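You operate a simulated robot arm through the tools that you are given. There is no shell and no other tool.

The job below is to be done with a simulated two-armed robot. You get a single attempt, and the scene is never put back.

TASK
Rack the winder's full pirn by its colour and latch the green pirn on in its place.
Fine: park the clip in the REST box. Lay pirns thick end to the wall.

It is judged by the outcome, as a careful person would: the job done as asked, and still so three seconds after it is handed in. It fails if anything else is knocked over, pushed out of place, dropped, spilled or broken.

THE ROBOT
Two 7-joint arms with fingered hands on one trunk that stands fixed in place. Base frame: the origin is at the foot of the trunk, x ahead of it, y to its left, z up. Readings come in mm, degrees, newtons and seconds.
The left shoulder is at [80, 241, 1719], the right one opposite. Each reaches about 1128 mm from its shoulder. Payload 4.9 kg a hand.
The tool frame of a hand sits at the grasp point between the pads (the TCP): z along the fingers, y along the line on which they close. The tips reach 32 mm beyond it. The gripper opens to 200 mm; its body begins 89 mm behind the TCP. The gripper is a hand of 4 fingers: y runs from the thumb to the fingers, the wrist lies at [0, 0, -267] in the tool frame, and closing takes about 1.5 s.
Orientation is that of the tool frame in the base frame, as a unit quaternion [w, x, y, z]. With the fingers straight down and closing along the base's y, the tool's x points along the base's -x, its y along +y and its z along -z.

THE INTERFACE
- The arms move only by the tool apply_moves. It takes "left_deltas", "right_deltas" or both (then of equal length, played together; a hand with none holds still); each is a list of rows, each an object (a shift or turn left out is 0, a gripper value left out holds the last) with "rot": the turn, a rotation vector about the tool's x, y, z in units of 90 degrees (1.0 is 90 degrees), a list of three; "xyz": the shift along the tool's x, y, z in units of 100 mm (1.0 is 100 mm), a list of three; "hand": the opening in per cent of the stroke, from 0 (shut) to 100 (fully open). In form: [{"rot": [ax, ay, az], "xyz": [dx, dy, dz], "hand": hand}, ...]. A call has 1 to 20 rows; each row is the pose to reach, as a shift and turn from the pose commanded when the call began, along the tool's axes at that moment. A call with a number of a shift or a turn outside -1 to 1 is refused whole. A row lasts 0.2 s, in which the tool goes at most 50 mm and 8.6 degrees; a call with a longer step from one row to the next is refused whole, and so is a gripper value outside its range. A pose out of reach is approached as far as the arm can. The call stops where the force on the tool passes 90 N (or 10 N more than at its start, if that is more) or the arm is blocked; 0.2 s more then pass. The fingers move at their own pace (about 72 mm/s each) and stop on an object; they squeeze with about 22 N. The grip force told is the motor's: it shows also when the fingers shut on nothing. Time passes only in rows, and 0.2 s behind the last, so rows that repeat a pose let the fingers close. The reply holds the time, the measured pose of the TCP, the force on the tool along the base axes, the opening and the grip force, in the units named above and with some noise, with the torque about the TCP (base axes, N m) and any sound that the robot's microphone picked up.
- Cameras (640 x 400 px; columns grow to the right, rows downward): "scene" is now at [100.2, 12, 1862]; the picture's right is [0.17, -0.98, -0.00], its down [-0.81, -0.14, -0.56] and it looks along [0.55, 0.10, -0.83] (base axes); focal length 362 px, centre (320, 200). "left" rides on the left gripper at [-69, -69, -116] in its tool frame; the picture's right is [0.71, -0.71, 0.00], its down [0.54, 0.54, -0.64] and it looks along [0.45, 0.45, 0.77] (tool axes); focal length 226 px, centre (320, 200). "right" rides on the right gripper at [69, -69, -116] in its tool frame; the picture's right is [0.71, 0.71, 0.00], its down [-0.54, 0.54, -0.64] and it looks along [-0.45, 0.45, 0.77] (tool axes); focal length 226 px, centre (320, 200). There is no depth. A picture from a camera that has moved, and an enlarged one, comes with that camera's place and axes in the base frame and with its lens.
- grab_frame(camera): a new picture of that camera. No time passes.
- move_column(by): slides the trunk up (or, below 0, down) by that many mm; the arms and the scene camera ride with it, the base frame stays. It gives what a move gives, with no picture.
- hand_shape(shape, hand): the hand has 4 fingers and takes this shape, open, in about a second: jaw (thumb against the fingers, like two jaws); tri (thumb and two fingers); tip (a fingertip pinch); poke (one finger out to press); point (the index stretched); flat (the hand flat); cup (the hand cupped); fist (a fist). The gripper value then closes the fingers along that shape, each until it touches; the sizes above hold for jaw. It gives what a move gives, with no picture.
- turn_head(pan, tilt): turns the head with the scene camera to pan (to the left, within 86 degrees either way) and tilt (down, from -29 to 69), counted from straight ahead of the robot. It gives what a move gives.
- zoom(camera, box): a new picture of the part [left, top, right, bottom] of that camera's present view, enlarged. No time passes.
- sign_off(): hands the job in; it is judged then, once.

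Nothing tells you positions but the pictures and the camera data. Unless the task says otherwise, let go and move clear before handing in.

The tools are called after ">>>" by a JSON object that holds its "name" and its "arguments". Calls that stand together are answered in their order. apply_moves: Moves the arms, as the interface text tells. Its arguments: {"type":"object","properties":{"left_deltas":{"type":"array"},"right_deltas":{"type":"array"}},"required":[]} The other tools are called the same way: move_column (by) moves the trunk up or down; hand_shape (shape, hand) gives the hand a shape; turn_head (pan, tilt) turns the head that bears the scene camera; grab_frame (camera) takes a picture; zoom (camera, box) takes an enlarged picture of a part of a camera's view; sign_off () hands the job in.

At the start:

```text
clock: 0.0
left_position: [568.9, 146.5, 1036.8]
left_tcp_rot: [0.0, 0.001, 1.0, 0.0]
left_contact_force: [0.1, -0.3, -0.6]
left_torque: [0.03, 0.01, 0.0]
left_opening: 200.2
left_grip_force: 0.0
left_shape: jaw
right_position: [514.5, -283.3, 982.7]
right_tcp_rot: [0.0, 0.0, 1.0, 0.0]
right_contact_force: [-0.5, 0.6, 0.8]
right_torque: [-0.01, 0.01, -0.01]
right_opening: 199.5
right_grip_force: 0.0
right_shape: jaw
trunk travel left (down, up): [-626.0, 214.0]
head pan, tilt (commanded): [10.0, 55.8]
```

scene: 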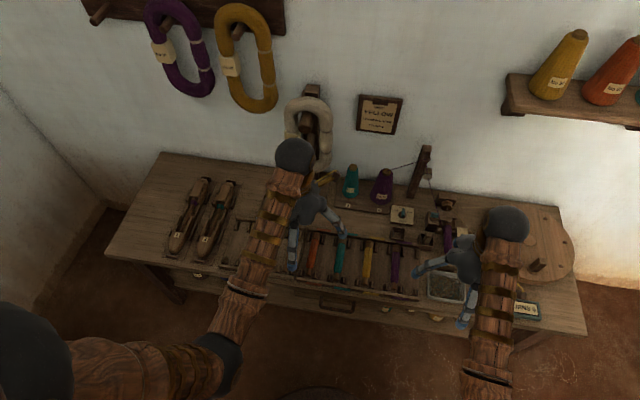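
right: 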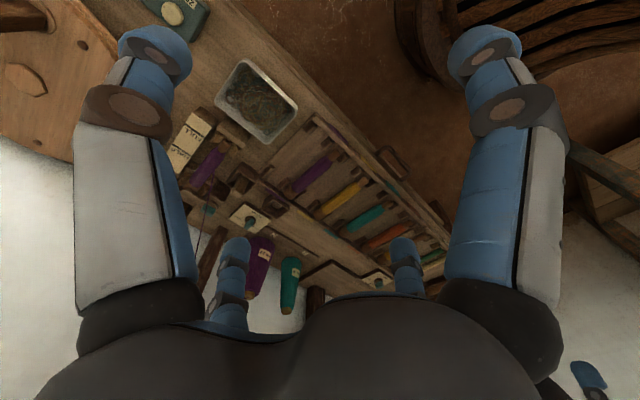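
left: 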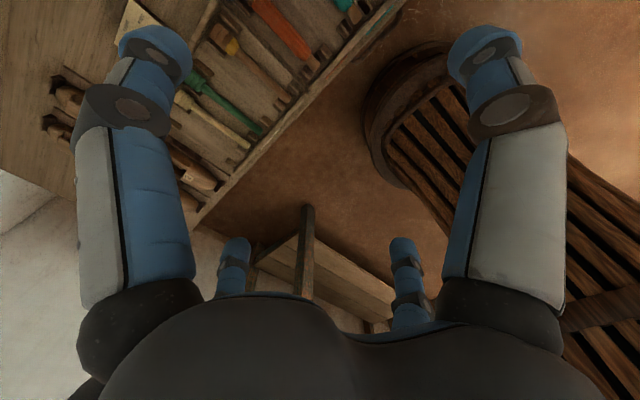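

I see a bench with a rack of coloured pirns, a winder on the right, and a sign on the wall. I'll look closer at the parts before moving anything.

>>> {"name": "zoom", "arguments": {"camera": "scene", "box": [340, 80, 420, 140]}}

>>> {"name": "zoom", "arguments": {"camera": "scene", "box": [380, 140, 580, 340]}}

>>> {"name": "zoom", "arguments": {"camera": "scene", "box": [220, 160, 420, 320]}}

```text
6.67 times, centred on (380, 110) of scene
camera zoom: at [100.2, 12.0, 1862.0], right [0.17, -0.98, 0.0], down [-0.81, -0.14, -0.56], along [0.55, 0.1, -0.83], focal length 2411 px, centre (-80, 800)
```

zoom: 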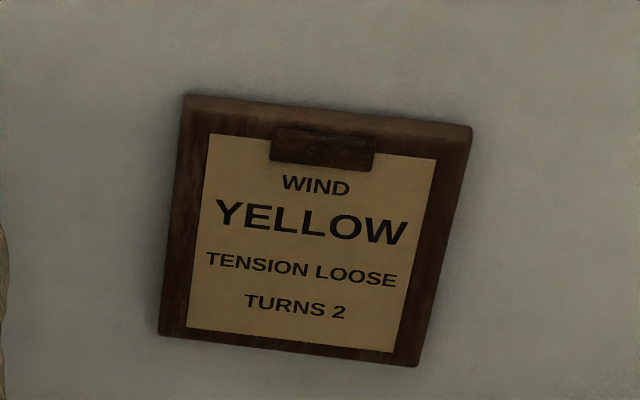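

```text
2.00 times, centred on (480, 240) of scene
camera zoom: at [100.2, 12.0, 1862.0], right [0.17, -0.98, 0.0], down [-0.81, -0.14, -0.56], along [0.55, 0.1, -0.83], focal length 723 px, centre (0, 120)
```

zoom: 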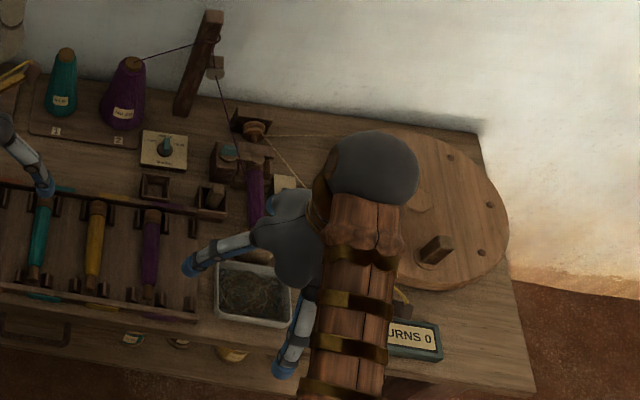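

```text
2.50 times, centred on (320, 240) of scene
camera zoom: at [100.2, 12.0, 1862.0], right [0.17, -0.98, 0.0], down [-0.81, -0.14, -0.56], along [0.55, 0.1, -0.83], focal length 904 px, centre (320, 100)
```

zoom: 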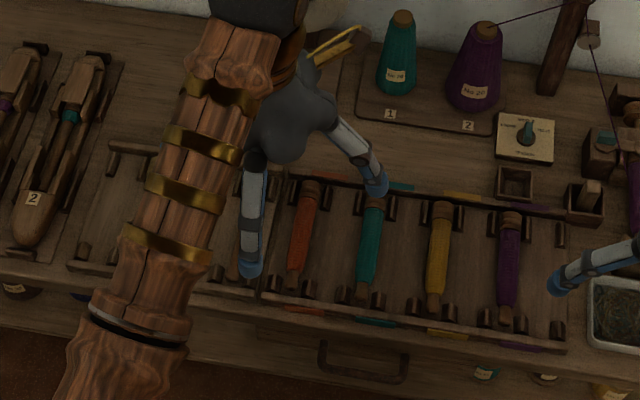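

The note says WIND YELLOW and the arms hide part of the bench. I'll lift both hands back and out to get a clear look.

>>> {"name": "apply_moves", "arguments": {"left_deltas": [{"xyz": [0.25, 0.25, -0.25]}, {"xyz": [0.5, 0.5, -0.5]}, {"xyz": [0.75, 0.75, -0.75]}, {"xyz": [1, 1, -1]}], "right_deltas": [{"xyz": [0.25, -0.25, -0.25]}, {"xyz": [0.5, -0.5, -0.5]}, {"xyz": [0.75, -0.75, -0.75]}, {"xyz": [1, -1, -1]}]}}

>>> {"name": "apply_moves", "arguments": {"left_deltas": [{"xyz": [0.25, 0.25, 0]}, {"xyz": [0.5, 0.5, 0]}, {"xyz": [0.75, 0.75, 0]}, {"xyz": [1, 1, 0]}], "right_deltas": [{"xyz": [0.25, -0.25, 0]}, {"xyz": [0.5, -0.5, 0]}, {"xyz": [0.75, -0.75, 0]}, {"xyz": [1, -1, 0]}]}}

>>> {"name": "grab_frame", "arguments": {"camera": "scene"}}

```text
clock: 1.0
left_position: [516.5, 206.1, 1033.9]
left_tcp_rot: [0.001, 0.0, 1.0, 0.0]
left_contact_force: [1.0, -0.4, 0.5]
left_torque: [0.04, 0.03, -0.01]
left_opening: 200.0
left_grip_force: 0.0
left_shape: jaw
left hand out of reach, approached as far as the arm can: row 1, 2, 3, 4
right_position: [459.6, -334.8, 1031.7]
right_tcp_rot: [0.0, 0.001, 1.0, -0.001]
right_contact_force: [0.2, 0.0, -0.2]
right_torque: [0.02, 0.04, 0.02]
right_opening: 199.9
right_grip_force: 0.1
right_shape: jaw
right hand out of reach, approached as far as the arm can: row 2, 3, 4
trunk travel left (down, up): [-626.0, 214.0]
head pan, tilt (commanded): [10.0, 55.8]
```

```text
clock: 2.0
left_position: [410.5, 306.5, 1034.9]
left_tcp_rot: [0.002, 0.001, 1.0, 0.0]
left_contact_force: [-0.7, 0.7, 0.8]
left_torque: [0.01, -0.03, 0.02]
left_opening: 200.4
left_grip_force: 0.0
left_shape: jaw
left hand out of reach, approached as far as the arm can: row 1
right_position: [355.0, -433.9, 1035.4]
right_tcp_rot: [0.001, 0.0, 1.0, 0.0]
right_contact_force: [-0.1, 0.4, -0.4]
right_torque: [0.03, -0.06, 0.01]
right_opening: 199.9
right_grip_force: 0.0
right_shape: jaw
trunk travel left (down, up): [-626.0, 214.0]
head pan, tilt (commanded): [10.0, 55.8]
```

```text
taken
camera scene: at [95.2, 11.8, 1862.3], right [0.17, -0.98, 0.0], down [-0.81, -0.14, -0.56], along [0.56, 0.1, -0.83], focal length 362 px, centre (320, 200)
```

scene: 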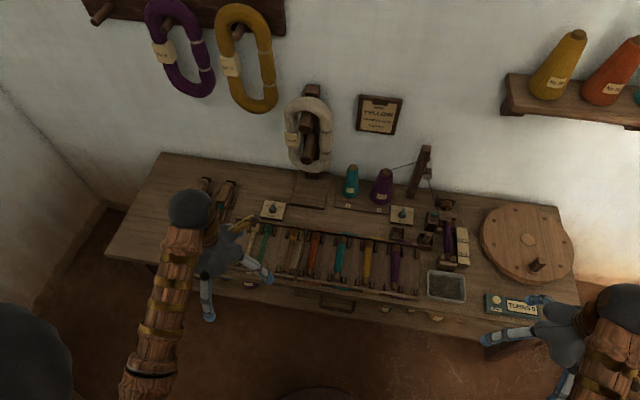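

The view is now mostly clear. I'll zoom on the winder, rack, clip and labels.

>>> {"name": "zoom", "arguments": {"camera": "scene", "box": [380, 180, 480, 305]}}

>>> {"name": "zoom", "arguments": {"camera": "scene", "box": [230, 190, 350, 300]}}

>>> {"name": "zoom", "arguments": {"camera": "scene", "box": [310, 200, 440, 310]}}

>>> {"name": "zoom", "arguments": {"camera": "scene", "box": [470, 190, 590, 330]}}

>>> {"name": "zoom", "arguments": {"camera": "scene", "box": [270, 150, 440, 230]}}

```text
3.20 times, centred on (430, 242) of scene
camera zoom: at [95.2, 11.8, 1862.3], right [0.17, -0.98, 0.0], down [-0.81, -0.14, -0.56], along [0.56, 0.1, -0.83], focal length 1158 px, centre (-32, 64)
```

zoom: 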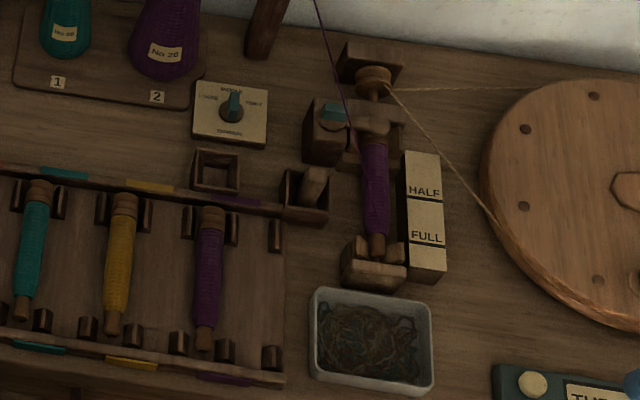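

```text
3.64 times, centred on (290, 245) of scene
camera zoom: at [95.2, 11.8, 1862.3], right [0.17, -0.98, 0.0], down [-0.81, -0.14, -0.56], along [0.56, 0.1, -0.83], focal length 1315 px, centre (429, 36)
```

zoom: 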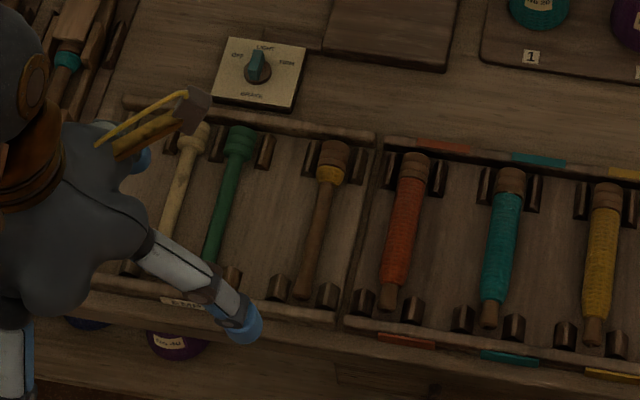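

```text
3.64 times, centred on (375, 255) of scene
camera zoom: at [95.2, 11.8, 1862.3], right [0.17, -0.98, 0.0], down [-0.81, -0.14, -0.56], along [0.56, 0.1, -0.83], focal length 1315 px, centre (120, 0)
```

zoom: 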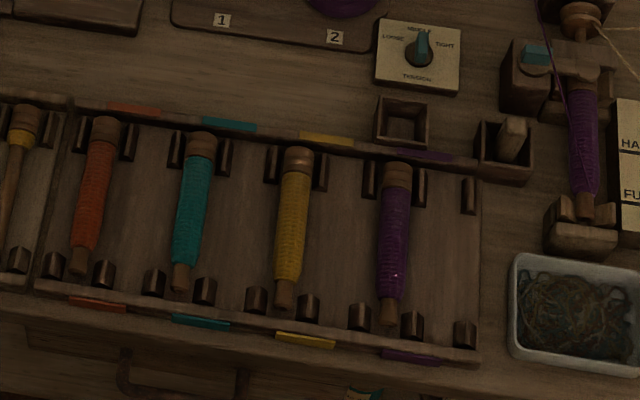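

```text
2.86 times, centred on (530, 260) of scene
camera zoom: at [95.2, 11.8, 1862.3], right [0.17, -0.98, 0.0], down [-0.81, -0.14, -0.56], along [0.56, 0.1, -0.83], focal length 1033 px, centre (-280, 29)
```

zoom: 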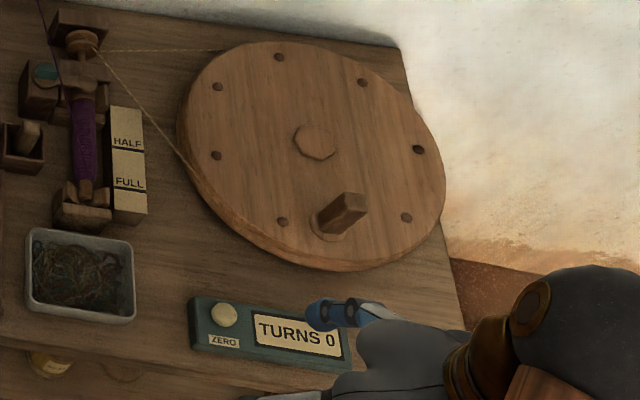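

```text
3.76 times, centred on (355, 190) of scene
camera zoom: at [95.2, 11.8, 1862.3], right [0.17, -0.98, 0.0], down [-0.81, -0.14, -0.56], along [0.56, 0.1, -0.83], focal length 1362 px, centre (188, 238)
```

zoom: 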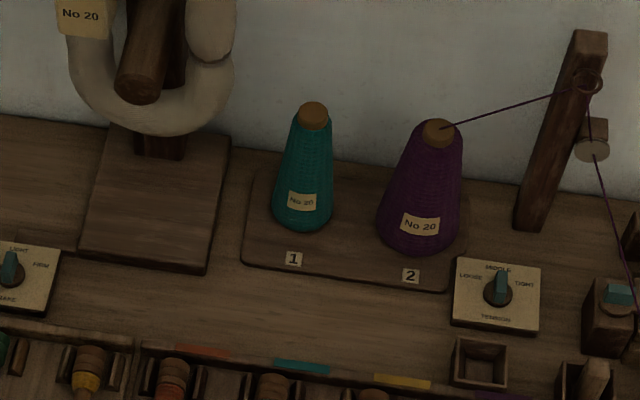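

The winder holds a full purple pirn with thread running up to cone 2. I'll enlarge further to read labels and find the clip and latch.

>>> {"name": "zoom", "arguments": {"camera": "scene", "box": [385, 225, 440, 260]}}

>>> {"name": "zoom", "arguments": {"camera": "scene", "box": [425, 190, 475, 225]}}

>>> {"name": "zoom", "arguments": {"camera": "scene", "box": [425, 220, 475, 275]}}

>>> {"name": "zoom", "arguments": {"camera": "scene", "box": [230, 210, 280, 250]}}

>>> {"name": "zoom", "arguments": {"camera": "scene", "box": [380, 200, 440, 250]}}

```text
11.43 times, centred on (412, 242) of scene
camera zoom: at [95.2, 11.8, 1862.3], right [0.17, -0.98, 0.0], down [-0.81, -0.14, -0.56], along [0.56, 0.1, -0.83], focal length 4134 px, centre (-737, -286)
```

zoom: 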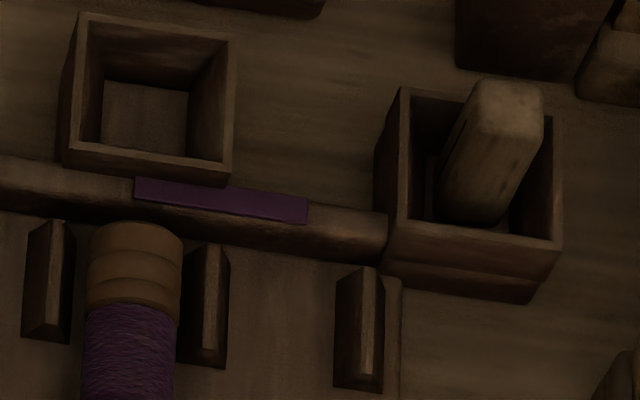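

```text
11.43 times, centred on (450, 208) of scene
camera zoom: at [95.2, 11.8, 1862.3], right [0.17, -0.98, 0.0], down [-0.81, -0.14, -0.56], along [0.56, 0.1, -0.83], focal length 4134 px, centre (-1166, 114)
```

zoom: 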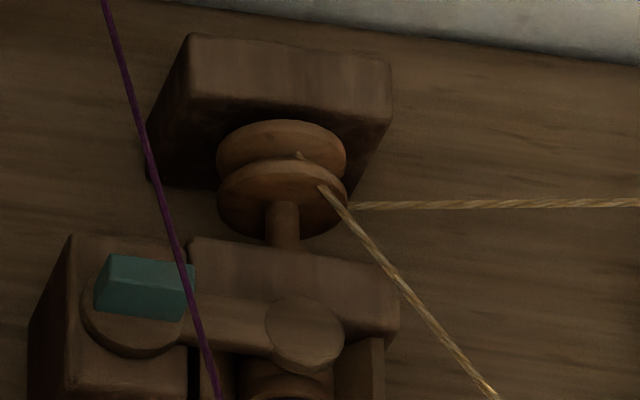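

```text
7.27 times, centred on (450, 248) of scene
camera zoom: at [95.2, 11.8, 1862.3], right [0.17, -0.98, 0.0], down [-0.81, -0.14, -0.56], along [0.56, 0.1, -0.83], focal length 2631 px, centre (-626, -146)
```

zoom: 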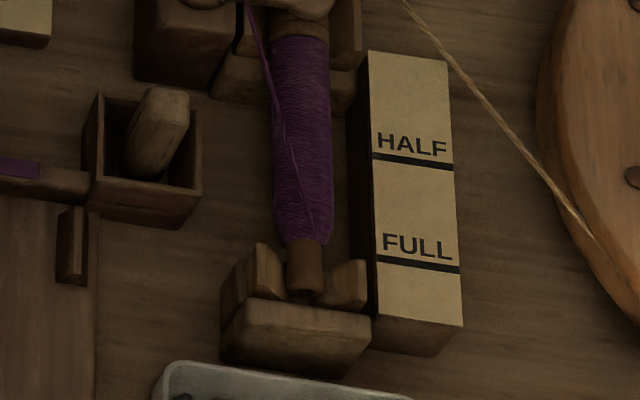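

```text
10.00 times, centred on (255, 230) of scene
camera zoom: at [95.2, 11.8, 1862.3], right [0.17, -0.98, 0.0], down [-0.81, -0.14, -0.56], along [0.56, 0.1, -0.83], focal length 3617 px, centre (970, -100)
```

zoom: 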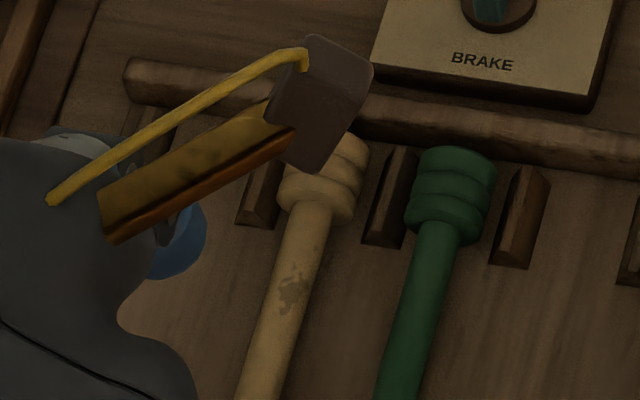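

```text
8.00 times, centred on (410, 225) of scene
camera zoom: at [95.2, 11.8, 1862.3], right [0.17, -0.98, 0.0], down [-0.81, -0.14, -0.56], along [0.56, 0.1, -0.83], focal length 2894 px, centre (-400, 0)
```

zoom: 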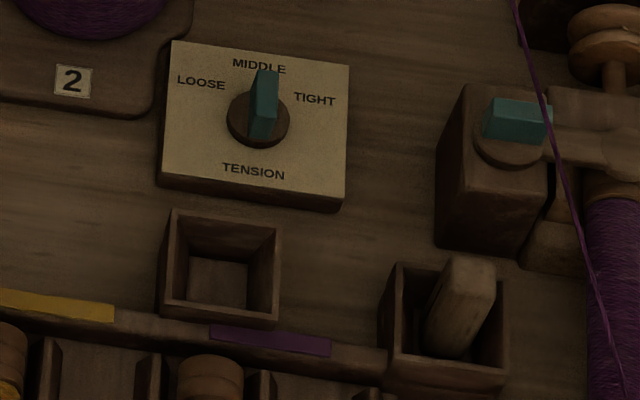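

The pirn is held by a swing-arm latch with a teal lever at the headstock, and two small boxes stand left of it. One box has a wooden piece in it, presumably the clip. Bench top is around z≈600, so I'll lower the trunk and look from the right hand's camera.

>>> {"name": "move_column", "arguments": {"by": -250}}

>>> {"name": "grab_frame", "arguments": {"camera": "scene"}}

>>> {"name": "grab_frame", "arguments": {"camera": "right"}}

>>> {"name": "grab_frame", "arguments": {"camera": "left"}}

```text
clock: 4.6
left_position: [413.2, 307.4, 784.3]
left_tcp_rot: [0.0, 0.0, 1.0, 0.0]
left_contact_force: [1.0, -0.3, -0.7]
left_torque: [0.01, -0.01, 0.0]
left_opening: 199.8
left_grip_force: 0.1
left_shape: jaw
right_position: [357.8, -432.8, 784.2]
right_tcp_rot: [0.0, 0.0, 1.0, -0.001]
right_contact_force: [0.0, -0.4, -0.4]
right_torque: [0.01, -0.02, 0.01]
right_opening: 199.9
right_grip_force: 0.1
right_shape: jaw
trunk travel left (down, up): [-376.0, 464.0]
head pan, tilt (commanded): [10.0, 55.8]
```

```text
taken
camera scene: at [100.0, 11.9, 1612.0], right [0.17, -0.98, 0.0], down [-0.81, -0.14, -0.56], along [0.55, 0.1, -0.83], focal length 362 px, centre (320, 200)
```

scene: 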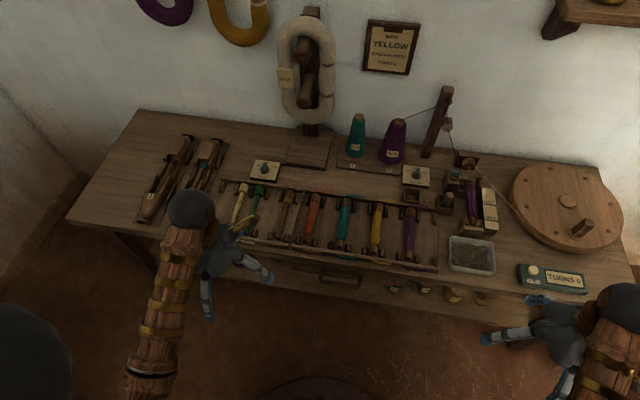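

```text
taken
camera right: at [289.4, -501.6, 900.0], right [-0.71, 0.71, 0.0], down [0.54, 0.54, 0.64], along [0.45, 0.45, -0.77], focal length 226 px, centre (320, 200)
```

right: 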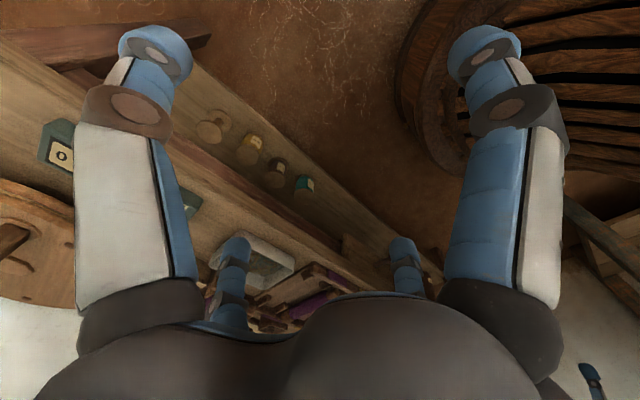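

```text
taken
camera left: at [481.9, 239.9, 900.4], right [-0.71, -0.71, 0.0], down [-0.54, 0.54, 0.64], along [-0.45, 0.45, -0.77], focal length 226 px, centre (320, 200)
```

left: 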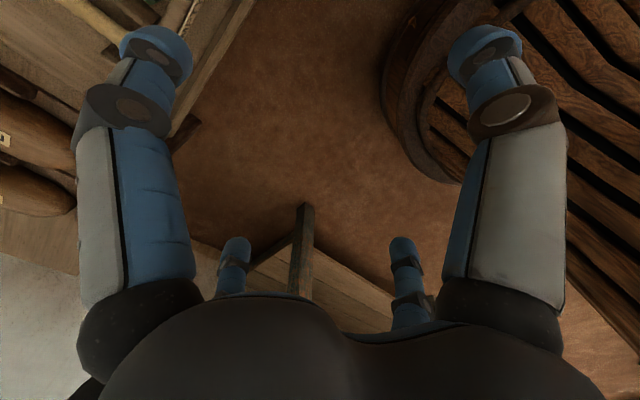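

I'll bring the right hand forward above the bench front so its camera can look at the winder and the boxes.

>>> {"name": "apply_moves", "arguments": {"right_deltas": [{"xyz": [-0.4, 0, 0]}, {"xyz": [-0.8, 0, 0]}, {"xyz": [-1, 0, -0.3]}, {"xyz": [-1, 0, -0.7]}]}}

>>> {"name": "apply_moves", "arguments": {"right_deltas": [{"xyz": [-0.4, 0, 0]}, {"xyz": [-0.8, 0, 0]}, {"xyz": [-1, 0, 0]}]}}

>>> {"name": "grab_frame", "arguments": {"camera": "right"}}

>>> {"name": "grab_frame", "arguments": {"camera": "scene"}}

```text
clock: 5.8
left_position: [416.3, 307.5, 782.7]
left_tcp_rot: [-0.001, 0.001, 1.0, 0.0]
left_contact_force: [-0.2, -0.7, -0.9]
left_torque: [0.07, 0.06, 0.03]
left_opening: 200.1
left_grip_force: 0.0
left_shape: jaw
right_position: [398.0, -521.3, 853.1]
right_tcp_rot: [-0.001, 0.13, 0.991, -0.001]
right_contact_force: [0.6, 0.1, -0.2]
right_torque: [-0.04, 0.0, 0.0]
right_opening: 200.1
right_grip_force: 0.0
right_shape: jaw
trunk travel left (down, up): [-376.0, 464.0]
head pan, tilt (commanded): [10.0, 55.8]
stopped in row 4 (right hand): the arm was blocked; the commanded pose is now the measured one
```

```text
clock: 6.6
left_position: [413.2, 308.2, 784.5]
left_tcp_rot: [0.0, 0.0, 1.0, 0.0]
left_contact_force: [-0.5, 0.2, -0.5]
left_torque: [-0.02, 0.02, 0.0]
left_opening: 199.8
left_grip_force: 0.1
left_shape: jaw
right_position: [493.4, -547.3, 854.6]
right_tcp_rot: [0.0, 0.129, 0.992, 0.001]
right_contact_force: [-0.7, 1.2, -0.9]
right_torque: [-0.02, 0.0, -0.02]
right_opening: 199.9
right_grip_force: 0.0
right_shape: jaw
trunk travel left (down, up): [-376.0, 464.0]
head pan, tilt (commanded): [10.0, 55.8]
```

```text
taken
camera right: at [409.9, -595.8, 970.1], right [-0.5, 0.86, 0.0], down [0.66, 0.38, 0.64], along [0.56, 0.32, -0.76], focal length 226 px, centre (320, 200)
```

right: 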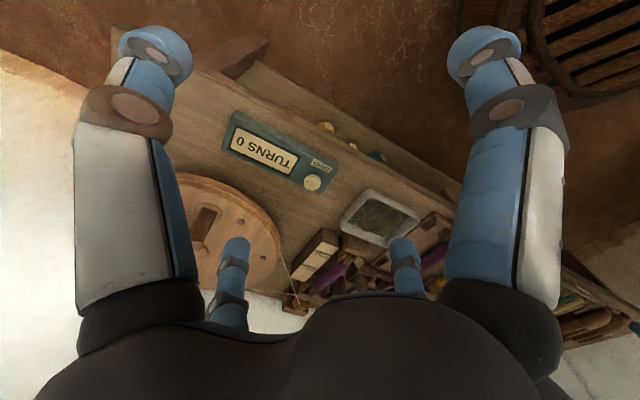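

```text
taken
camera scene: at [99.4, 11.7, 1612.0], right [0.17, -0.98, 0.0], down [-0.81, -0.14, -0.56], along [0.55, 0.1, -0.83], focal length 362 px, centre (320, 200)
```

scene: 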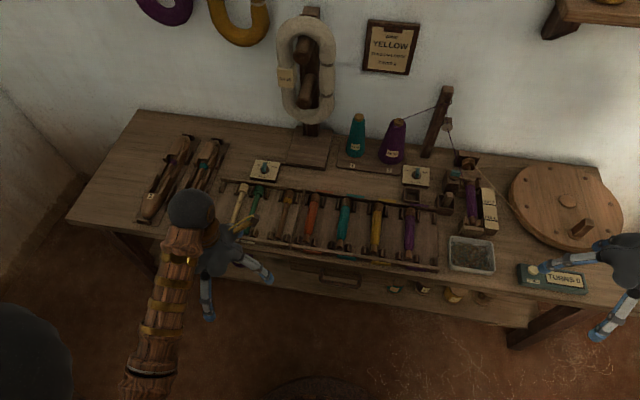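

From here the winder is at the image bottom behind the palm; scene camera is closer now too. I'll enlarge the scene view of the boxes and winder from this lower height.

>>> {"name": "zoom", "arguments": {"camera": "scene", "box": [390, 160, 510, 280]}}

>>> {"name": "zoom", "arguments": {"camera": "scene", "box": [395, 180, 465, 220]}}

>>> {"name": "zoom", "arguments": {"camera": "scene", "box": [440, 150, 500, 190]}}

>>> {"name": "zoom", "arguments": {"camera": "scene", "box": [220, 170, 450, 280]}}

```text
3.33 times, centred on (450, 220) of scene
camera zoom: at [99.4, 11.7, 1612.0], right [0.17, -0.98, 0.0], down [-0.81, -0.14, -0.56], along [0.55, 0.1, -0.83], focal length 1206 px, centre (-113, 133)
```

zoom: 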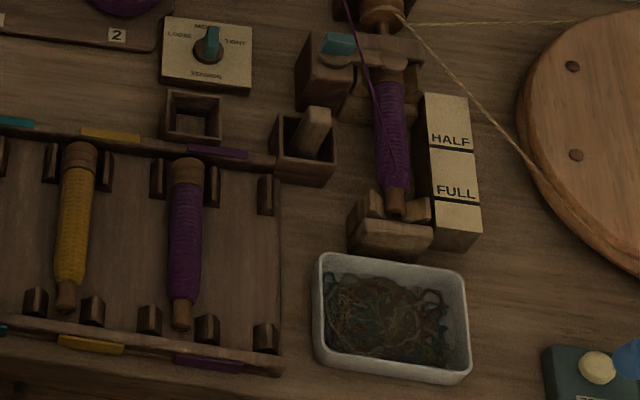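

```text
9.14 times, centred on (430, 200) of scene
camera zoom: at [99.4, 11.7, 1612.0], right [0.17, -0.98, 0.0], down [-0.81, -0.14, -0.56], along [0.55, 0.1, -0.83], focal length 3307 px, centre (-686, 200)
```

zoom: 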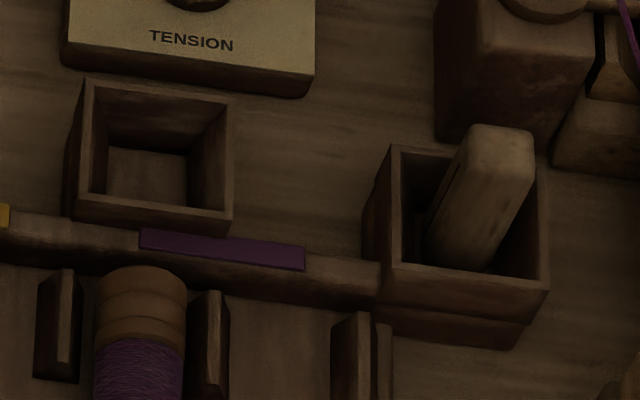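

```text
10.00 times, centred on (470, 170) of scene
camera zoom: at [99.4, 11.7, 1612.0], right [0.17, -0.98, 0.0], down [-0.81, -0.14, -0.56], along [0.55, 0.1, -0.83], focal length 3617 px, centre (-1180, 500)
```

zoom: 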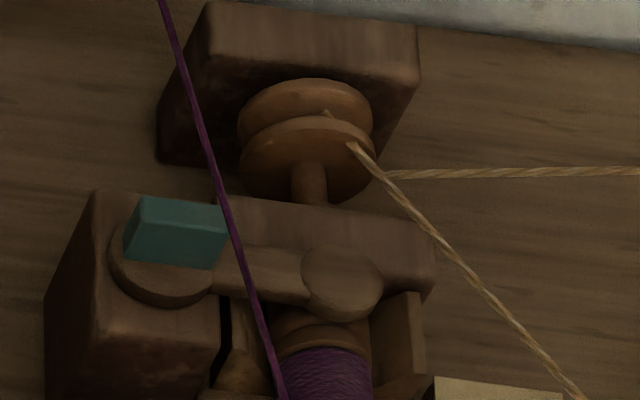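

```text
2.78 times, centred on (335, 225) of scene
camera zoom: at [99.4, 11.7, 1612.0], right [0.17, -0.98, 0.0], down [-0.81, -0.14, -0.56], along [0.55, 0.1, -0.83], focal length 1006 px, centre (278, 130)
```

zoom: 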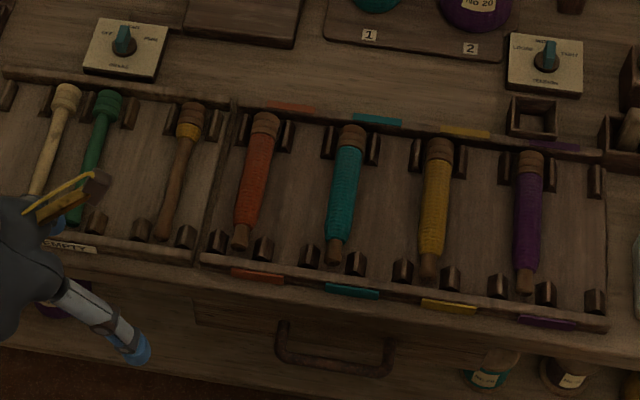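

Box labels, if any, must face forward, so I need a flatter look. I'll square up the right hand's yaw and move it in front of the winder.

>>> {"name": "apply_moves", "arguments": {"right_deltas": [{"rot": [0, 0, -0.06], "xyz": [0.086, 0.322, 0]}, {"rot": [0, 0, -0.12], "xyz": [0.173, 0.644, 0]}, {"rot": [0, 0, -0.166], "xyz": [0.259, 0.966, 0]}]}}

>>> {"name": "apply_moves", "arguments": {"right_deltas": [{"rot": [0, -0.09, 0], "xyz": [-0.05, 0, 0.1]}, {"rot": [0, -0.18, 0], "xyz": [-0.1, 0, 0.2]}, {"rot": [0, -0.27, 0], "xyz": [-0.15, 0, 0.3]}, {"rot": [0, -0.36, 0], "xyz": [-0.2, 0.1, 0.4]}, {"rot": [0, -0.45, 0], "xyz": [-0.25, 0.2, 0.5]}]}}

>>> {"name": "grab_frame", "arguments": {"camera": "right"}}

```text
clock: 7.4
left_position: [413.9, 308.4, 783.7]
left_tcp_rot: [0.0, 0.0, 1.0, -0.001]
left_contact_force: [0.3, -0.4, -0.2]
left_torque: [-0.01, 0.02, 0.01]
left_opening: 199.9
left_grip_force: 0.2
left_shape: jaw
right_position: [492.4, -446.8, 854.6]
right_tcp_rot: [0.0, -0.002, 1.0, 0.001]
right_contact_force: [0.2, -0.3, 0.8]
right_torque: [0.03, -0.03, 0.01]
right_opening: 199.9
right_grip_force: 0.0
right_shape: jaw
trunk travel left (down, up): [-376.0, 464.0]
head pan, tilt (commanded): [10.0, 55.8]
```

```text
clock: 8.6
left_position: [412.6, 309.2, 784.2]
left_tcp_rot: [0.0, 0.0, 1.0, 0.0]
left_contact_force: [0.9, 0.3, 0.3]
left_torque: [-0.02, 0.02, 0.02]
left_opening: 200.2
left_grip_force: 0.1
left_shape: jaw
right_position: [518.2, -427.1, 805.3]
right_tcp_rot: [0.349, -0.001, 0.937, 0.001]
right_contact_force: [0.3, 0.3, -0.3]
right_torque: [0.0, -0.01, -0.04]
right_opening: 199.9
right_grip_force: 0.2
right_shape: jaw
trunk travel left (down, up): [-376.0, 464.0]
head pan, tilt (commanded): [10.0, 55.8]
```

```text
taken
camera right: at [390.9, -496.0, 847.8], right [-0.54, 0.71, -0.46], down [-0.01, 0.54, 0.84], along [0.84, 0.46, -0.28], focal length 226 px, centre (320, 200)
```

right: 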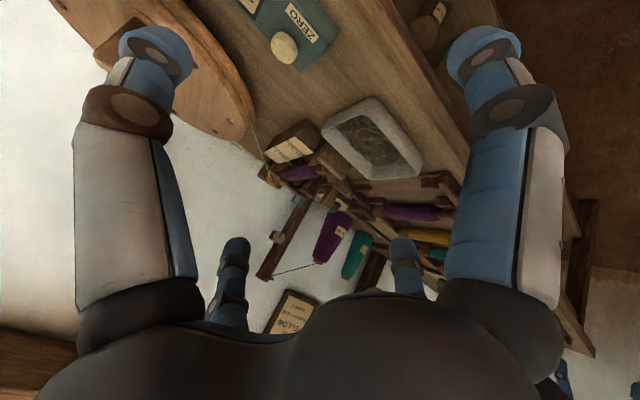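

Now I have a lower view of the winder (upside down in the image). I'll enlarge it.

>>> {"name": "zoom", "arguments": {"camera": "right", "box": [255, 130, 385, 220]}}

>>> {"name": "zoom", "arguments": {"camera": "right", "box": [310, 160, 390, 210]}}

```text
4.44 times, centred on (320, 175) of right
camera zoom: at [390.9, -496.0, 847.8], right [-0.54, 0.71, -0.46], down [-0.01, 0.54, 0.84], along [0.84, 0.46, -0.28], focal length 1005 px, centre (320, 311)
```

zoom: 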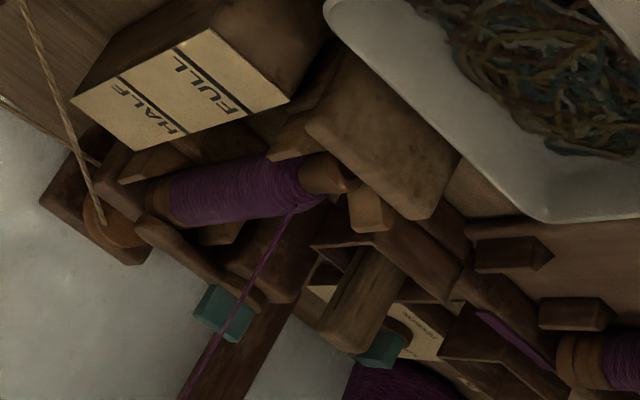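

```text
8.00 times, centred on (350, 185) of right
camera zoom: at [390.9, -496.0, 847.8], right [-0.54, 0.71, -0.46], down [-0.01, 0.54, 0.84], along [0.84, 0.46, -0.28], focal length 1808 px, centre (80, 320)
```

zoom: 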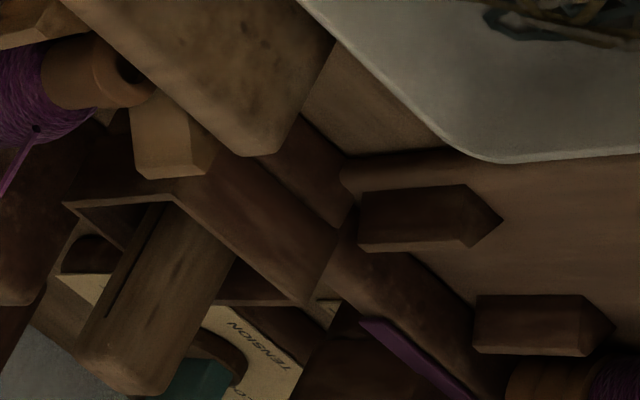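

The wooden piece in the right-hand box stands up near the winder, and I still need the box labels. I'll bring the right camera closer.

>>> {"name": "apply_moves", "arguments": {"right_deltas": [{"rot": [0, 0, 0], "xyz": [-0.28, 0.2, 0.2]}, {"xyz": [-0.56, 0.5, 0.35]}, {"xyz": [-0.8, 0.8, 0.5]}]}}

>>> {"name": "grab_frame", "arguments": {"camera": "right"}}

>>> {"name": "grab_frame", "arguments": {"camera": "scene"}}

```text
clock: 9.4
left_position: [413.3, 308.9, 783.3]
left_tcp_rot: [-0.001, 0.0, 1.0, 0.0]
left_contact_force: [0.5, 0.5, -0.1]
left_torque: [0.02, 0.03, -0.02]
left_opening: 200.0
left_grip_force: 0.0
left_shape: jaw
right_position: [612.7, -348.5, 816.5]
right_tcp_rot: [0.346, 0.0, 0.938, 0.0]
right_contact_force: [0.6, -0.1, -1.2]
right_torque: [0.03, -0.02, -0.01]
right_opening: 200.4
right_grip_force: 0.3
right_shape: jaw
trunk travel left (down, up): [-376.0, 464.0]
head pan, tilt (commanded): [10.0, 55.8]
```

```text
taken
camera right: at [485.5, -417.1, 861.4], right [-0.54, 0.71, -0.46], down [-0.01, 0.54, 0.84], along [0.84, 0.46, -0.29], focal length 226 px, centre (320, 200)
```

right: 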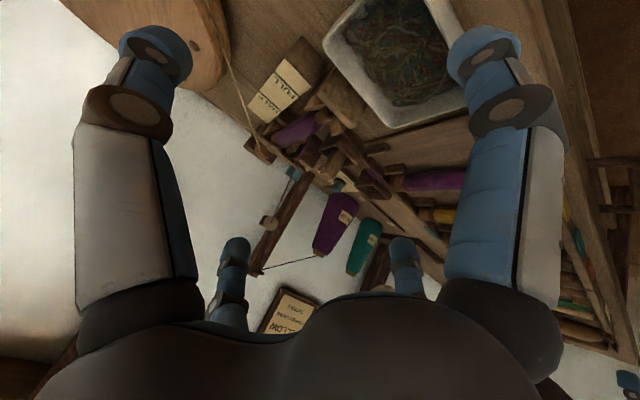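

```text
taken
camera scene: at [101.5, 13.1, 1611.9], right [0.17, -0.98, 0.0], down [-0.82, -0.14, -0.56], along [0.55, 0.1, -0.83], focal length 362 px, centre (320, 200)
```

scene: 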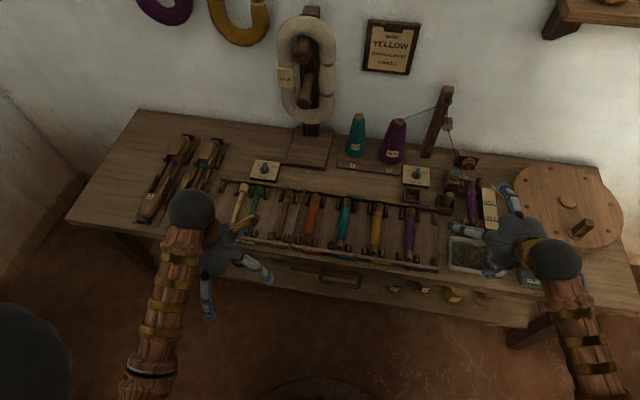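

>>> {"name": "zoom", "arguments": {"camera": "right", "box": [300, 120, 400, 210]}}

>>> {"name": "zoom", "arguments": {"camera": "right", "box": [240, 90, 360, 190]}}

```text
4.44 times, centred on (350, 165) of right
camera zoom: at [485.5, -417.1, 861.4], right [-0.54, 0.71, -0.46], down [-0.01, 0.54, 0.84], along [0.84, 0.46, -0.29], focal length 1005 px, centre (187, 356)
```

zoom: 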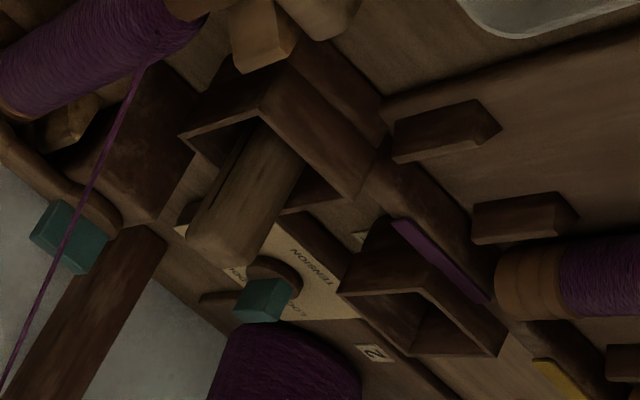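

```text
4.00 times, centred on (300, 140) of right
camera zoom: at [485.5, -417.1, 861.4], right [-0.54, 0.71, -0.46], down [-0.01, 0.54, 0.84], along [0.84, 0.46, -0.29], focal length 904 px, centre (400, 440)
```

zoom: 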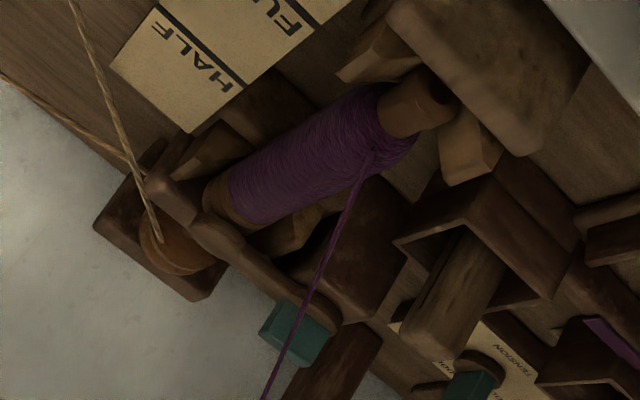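

>>> {"name": "zoom", "arguments": {"camera": "right", "box": [342, 155, 382, 185]}}

>>> {"name": "zoom", "arguments": {"camera": "right", "box": [330, 130, 362, 155]}}

```text
13.33 times, centred on (362, 170) of right
camera zoom: at [485.5, -417.1, 861.4], right [-0.54, 0.71, -0.46], down [-0.01, 0.54, 0.84], along [0.84, 0.46, -0.29], focal length 3014 px, centre (-240, 600)
```

zoom: 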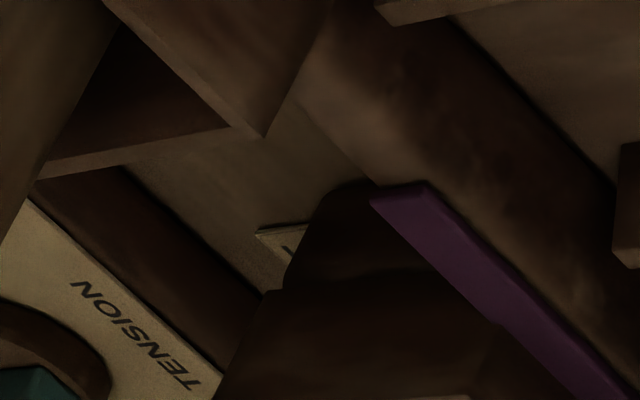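

```text
16.00 times, centred on (346, 142) of right
camera zoom: at [485.5, -417.1, 861.4], right [-0.54, 0.71, -0.46], down [-0.01, 0.54, 0.84], along [0.84, 0.46, -0.29], focal length 3617 px, centre (-96, 1120)
```

zoom: 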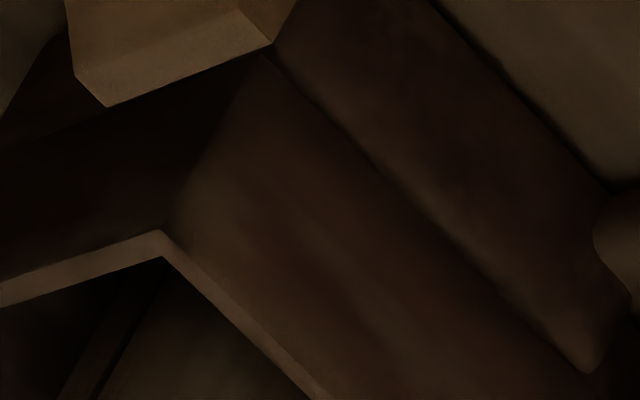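

A label lies on the bench near the left box, partly hidden. I'll bring the right hand to fingers-down above the bench for a steeper look into the boxes.

>>> {"name": "apply_moves", "arguments": {"right_deltas": [{"rot": [0, 0.075, 0], "xyz": [-0.15, 0.05, 0.05]}, {"rot": [0, 0.15, 0], "xyz": [-0.3, 0.1, 0.1]}, {"rot": [0, 0.225, 0], "xyz": [-0.44, 0.15, 0.15]}, {"rot": [0, 0.3, 0], "xyz": [-0.59, 0.2, 0.2]}, {"rot": [0, 0.375, 0], "xyz": [-0.74, 0.25, 0.25]}, {"rot": [0, 0.45, 0], "xyz": [-0.88, 0.28, 0.3]}]}}

>>> {"name": "grab_frame", "arguments": {"camera": "right"}}

>>> {"name": "zoom", "arguments": {"camera": "right", "box": [260, 60, 400, 160]}}

```text
clock: 10.8
left_position: [413.7, 307.6, 782.7]
left_tcp_rot: [0.0, -0.001, 1.0, 0.0]
left_contact_force: [-0.2, 0.0, -0.6]
left_torque: [-0.01, 0.01, 0.01]
left_opening: 199.8
left_grip_force: 0.0
left_shape: jaw
right_position: [603.5, -380.2, 860.9]
right_tcp_rot: [0.027, -0.001, 1.0, 0.0]
right_contact_force: [0.3, -0.1, 0.2]
right_torque: [0.0, -0.01, -0.02]
right_opening: 200.0
right_grip_force: 0.0
right_shape: jaw
right hand out of reach, approached as far as the arm can: row 4, 5, 6
trunk travel left (down, up): [-376.0, 464.0]
head pan, tilt (commanded): [10.0, 55.8]
```

```text
taken
camera right: at [529.4, -448.5, 973.6], right [-0.71, 0.71, -0.04], down [0.5, 0.54, 0.67], along [0.5, 0.46, -0.74], focal length 226 px, centre (320, 200)
```

right: 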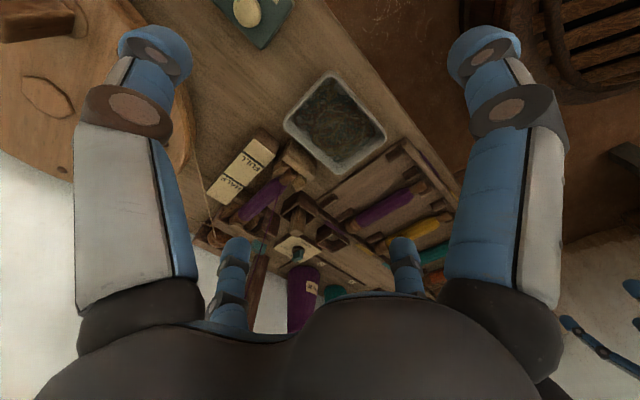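

```text
4.00 times, centred on (330, 110) of right
camera zoom: at [529.4, -448.5, 973.6], right [-0.71, 0.71, -0.04], down [0.5, 0.54, 0.67], along [0.5, 0.46, -0.74], focal length 904 px, centre (280, 560)
```

zoom: 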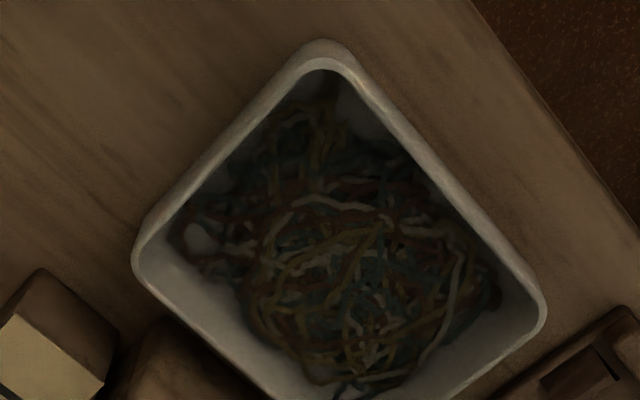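

>>> {"name": "zoom", "arguments": {"camera": "right", "box": [270, 180, 360, 260]}}

>>> {"name": "zoom", "arguments": {"camera": "right", "box": [300, 205, 345, 245]}}

```text
5.00 times, centred on (315, 220) of right
camera zoom: at [529.4, -448.5, 973.6], right [-0.71, 0.71, -0.04], down [0.5, 0.54, 0.67], along [0.5, 0.46, -0.74], focal length 1130 px, centre (345, 100)
```

zoom: 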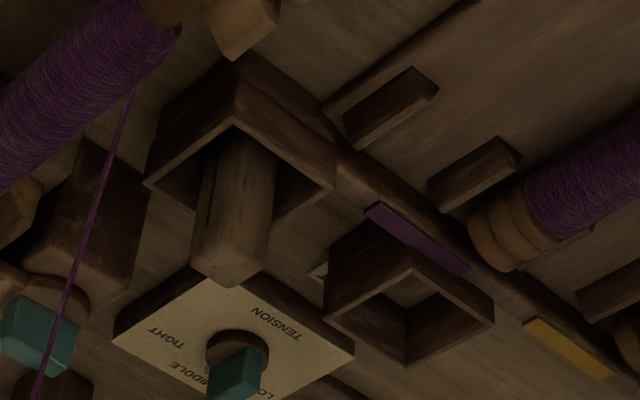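

```text
10.00 times, centred on (322, 225) of right
camera zoom: at [529.4, -448.5, 973.6], right [-0.71, 0.71, -0.04], down [0.5, 0.54, 0.67], along [0.5, 0.46, -0.74], focal length 2261 px, centre (295, -50)
```

zoom: 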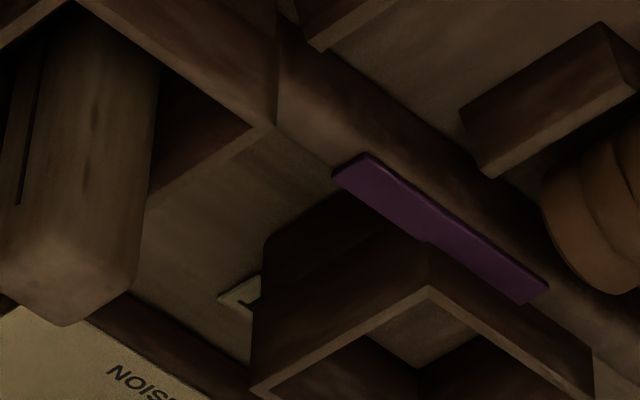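

The label by the left box ends in a "T" but lies on the bench just behind it. The left hand's camera looks back from the far side, so I'll pull the right hand away and bring the left hand over to read the labels.

>>> {"name": "apply_moves", "arguments": {"right_deltas": [{"xyz": [0.3, -0.3, 0]}, {"xyz": [0.6, -0.6, 0.1]}, {"xyz": [0.9, -0.9, 0.2]}], "left_deltas": [{"xyz": [-0.3, -0.25, 0]}, {"xyz": [-0.6, -0.55, 0]}, {"xyz": [-0.9, -0.85, 0]}]}}

>>> {"name": "apply_moves", "arguments": {"right_deltas": [{"xyz": [0.3, -0.1, 0]}, {"xyz": [0.6, -0.2, 0.1]}, {"xyz": [0.9, -0.3, 0.2]}], "left_deltas": [{"xyz": [-0.3, -0.3, -0.1]}, {"xyz": [-0.6, -0.65, -0.2]}, {"xyz": [-0.9, -0.95, -0.3]}]}}

>>> {"name": "apply_moves", "arguments": {"left_deltas": [{"xyz": [-0.3, -0.3, -0.1]}, {"xyz": [-0.6, -0.65, -0.2]}, {"xyz": [-0.9, -0.95, -0.3]}]}}

>>> {"name": "apply_moves", "arguments": {"left_deltas": [{"xyz": [-0.3, -0.3, -0.1]}, {"xyz": [-0.6, -0.65, -0.2]}, {"xyz": [-0.9, -0.95, -0.3]}]}}

>>> {"name": "grab_frame", "arguments": {"camera": "left"}}

>>> {"name": "grab_frame", "arguments": {"camera": "scene"}}

```text
clock: 11.8
left_position: [486.6, 359.4, 782.4]
left_tcp_rot: [-0.002, -0.163, 0.987, 0.001]
left_contact_force: [0.2, -0.7, 0.6]
left_torque: [0.02, 0.04, -0.02]
left_opening: 200.0
left_grip_force: 0.0
left_shape: jaw
right_position: [514.0, -472.2, 835.0]
right_tcp_rot: [0.03, 0.001, 1.0, 0.001]
right_contact_force: [0.8, 0.5, -0.2]
right_torque: [0.01, 0.04, -0.02]
right_opening: 200.1
right_grip_force: 0.1
right_shape: jaw
trunk travel left (down, up): [-376.0, 464.0]
head pan, tilt (commanded): [10.0, 55.8]
stopped in row 3 (left hand): the arm was blocked; the commanded pose is now the measured one
```

```text
clock: 12.6
left_position: [564.0, 314.8, 804.2]
left_tcp_rot: [0.0, -0.164, 0.986, 0.004]
left_contact_force: [-0.4, 0.2, 0.3]
left_torque: [-0.05, 0.0, 0.04]
left_opening: 200.2
left_grip_force: 0.1
left_shape: jaw
left hand out of reach, approached as far as the arm can: row 3
right_position: [425.5, -501.7, 808.3]
right_tcp_rot: [0.029, -0.001, 1.0, 0.003]
right_contact_force: [0.1, -0.4, 0.7]
right_torque: [0.07, -0.01, 0.03]
right_opening: 200.1
right_grip_force: 0.1
right_shape: jaw
trunk travel left (down, up): [-376.0, 464.0]
head pan, tilt (commanded): [10.0, 55.8]
```

```text
clock: 13.4
left_position: [562.5, 318.4, 803.2]
left_tcp_rot: [-0.001, -0.163, 0.987, 0.001]
left_contact_force: [-0.2, 0.8, -0.7]
left_torque: [-0.04, -0.01, -0.01]
left_opening: 200.1
left_grip_force: 0.0
left_shape: jaw
left hand out of reach, approached as far as the arm can: row 1, 2, 3
right_position: [425.4, -499.9, 809.9]
right_tcp_rot: [0.03, -0.001, 1.0, 0.001]
right_contact_force: [0.1, -0.4, 0.1]
right_torque: [-0.02, 0.03, 0.0]
right_opening: 200.1
right_grip_force: 0.0
right_shape: jaw
trunk travel left (down, up): [-376.0, 464.0]
head pan, tilt (commanded): [10.0, 55.8]
```

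```text
clock: 14.2
left_position: [563.1, 316.1, 803.4]
left_tcp_rot: [-0.002, -0.163, 0.987, 0.001]
left_contact_force: [-0.4, 0.4, 0.4]
left_torque: [0.03, 0.05, 0.02]
left_opening: 200.0
left_grip_force: 0.0
left_shape: jaw
left hand out of reach, approached as far as the arm can: row 1, 2, 3
right_position: [425.4, -500.4, 811.0]
right_tcp_rot: [0.03, -0.001, 1.0, 0.001]
right_contact_force: [-0.3, 0.5, 0.4]
right_torque: [-0.02, -0.02, 0.0]
right_opening: 200.1
right_grip_force: 0.1
right_shape: jaw
trunk travel left (down, up): [-376.0, 464.0]
head pan, tilt (commanded): [10.0, 55.8]
```

```text
taken
camera left: at [651.0, 273.9, 919.0], right [-0.44, -0.9, 0.0], down [-0.69, 0.34, 0.65], along [-0.58, 0.29, -0.76], focal length 226 px, centre (320, 200)
```

left: 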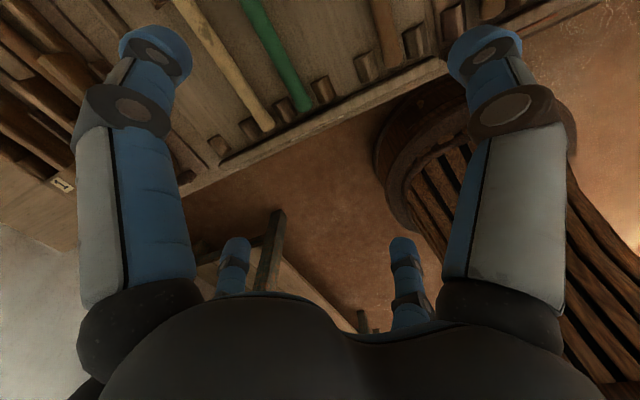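

```text
taken
camera scene: at [100.1, 11.7, 1612.0], right [0.17, -0.98, 0.0], down [-0.81, -0.14, -0.56], along [0.55, 0.1, -0.83], focal length 362 px, centre (320, 200)
```

scene: 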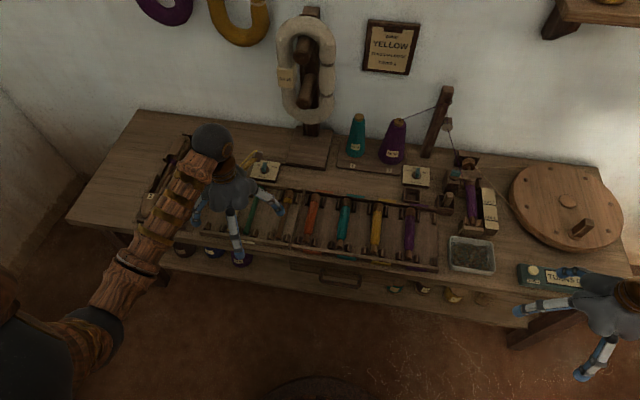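

The left arm is near its fold limit at this trunk height. I'll raise the trunk 150 mm to free it, then carry on.

>>> {"name": "move_column", "arguments": {"by": 150}}

>>> {"name": "apply_moves", "arguments": {"left_deltas": [{"rot": [0, 0, 0.07], "xyz": [-0.05, -0.3, 0.2]}, {"rot": [0, 0, 0.14], "xyz": [-0.1, -0.6, 0.4]}, {"rot": [0, 0, 0.21], "xyz": [-0.15, -0.95, 0.6]}]}}

```text
clock: 15.9
left_position: [563.4, 315.8, 952.9]
left_tcp_rot: [-0.002, -0.163, 0.987, 0.002]
left_contact_force: [0.4, -0.3, -0.6]
left_torque: [0.01, 0.03, -0.03]
left_opening: 200.0
left_grip_force: 0.1
left_shape: jaw
right_position: [425.1, -500.1, 960.7]
right_tcp_rot: [0.03, -0.001, 1.0, 0.0]
right_contact_force: [0.5, -0.2, 0.9]
right_torque: [0.02, 0.01, -0.03]
right_opening: 199.9
right_grip_force: 0.0
right_shape: jaw
trunk travel left (down, up): [-526.0, 314.0]
head pan, tilt (commanded): [10.0, 55.8]
```

```text
clock: 16.7
left_position: [562.2, 279.5, 903.3]
left_tcp_rot: [-0.001, -0.029, 1.0, 0.001]
left_contact_force: [-0.3, 0.2, -0.9]
left_torque: [0.02, 0.04, 0.03]
left_opening: 200.3
left_grip_force: 0.1
left_shape: jaw
left hand out of reach, approached as far as the arm can: row 1, 2, 3
right_position: [426.6, -501.0, 960.7]
right_tcp_rot: [0.028, -0.001, 1.0, 0.0]
right_contact_force: [-0.6, 0.1, 0.0]
right_torque: [0.02, 0.04, 0.01]
right_opening: 200.0
right_grip_force: 0.0
right_shape: jaw
trunk travel left (down, up): [-526.0, 314.0]
head pan, tilt (commanded): [10.0, 55.8]
```

>>> {"name": "apply_moves", "arguments": {"left_deltas": [{"rot": [0, 0, 0.02], "xyz": [0, -0.3, 0.2]}, {"rot": [0, 0, 0.035], "xyz": [0, -0.6, 0.4]}, {"rot": [0, 0, 0.035], "xyz": [0, -0.95, 0.5]}]}}

>>> {"name": "grab_frame", "arguments": {"camera": "scene"}}

```text
clock: 17.7
left_position: [526.3, 222.2, 822.2]
left_tcp_rot: [-0.029, 0.079, 0.993, 0.087]
left_contact_force: [-0.2, -0.5, -0.1]
left_torque: [0.02, 0.03, 0.02]
left_opening: 200.3
left_grip_force: 0.0
left_shape: jaw
left hand out of reach, approached as far as the arm can: row 1, 2
right_position: [425.4, -502.3, 961.0]
right_tcp_rot: [0.028, 0.0, 1.0, 0.002]
right_contact_force: [1.2, 0.4, 0.1]
right_torque: [0.03, 0.0, 0.03]
right_opening: 199.9
right_grip_force: 0.0
right_shape: jaw
trunk travel left (down, up): [-526.0, 314.0]
head pan, tilt (commanded): [10.0, 55.8]
stopped in row 3 (left hand): the arm was blocked; the commanded pose is now the measured one
```

```text
taken
camera scene: at [102.2, 9.5, 1761.9], right [0.17, -0.98, 0.0], down [-0.82, -0.14, -0.56], along [0.55, 0.1, -0.83], focal length 362 px, centre (320, 200)
```

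scene: 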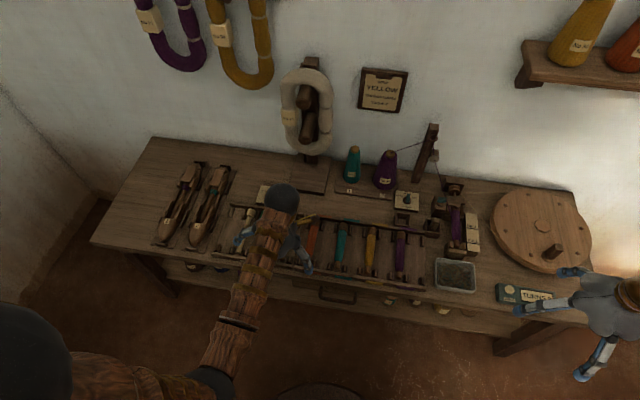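

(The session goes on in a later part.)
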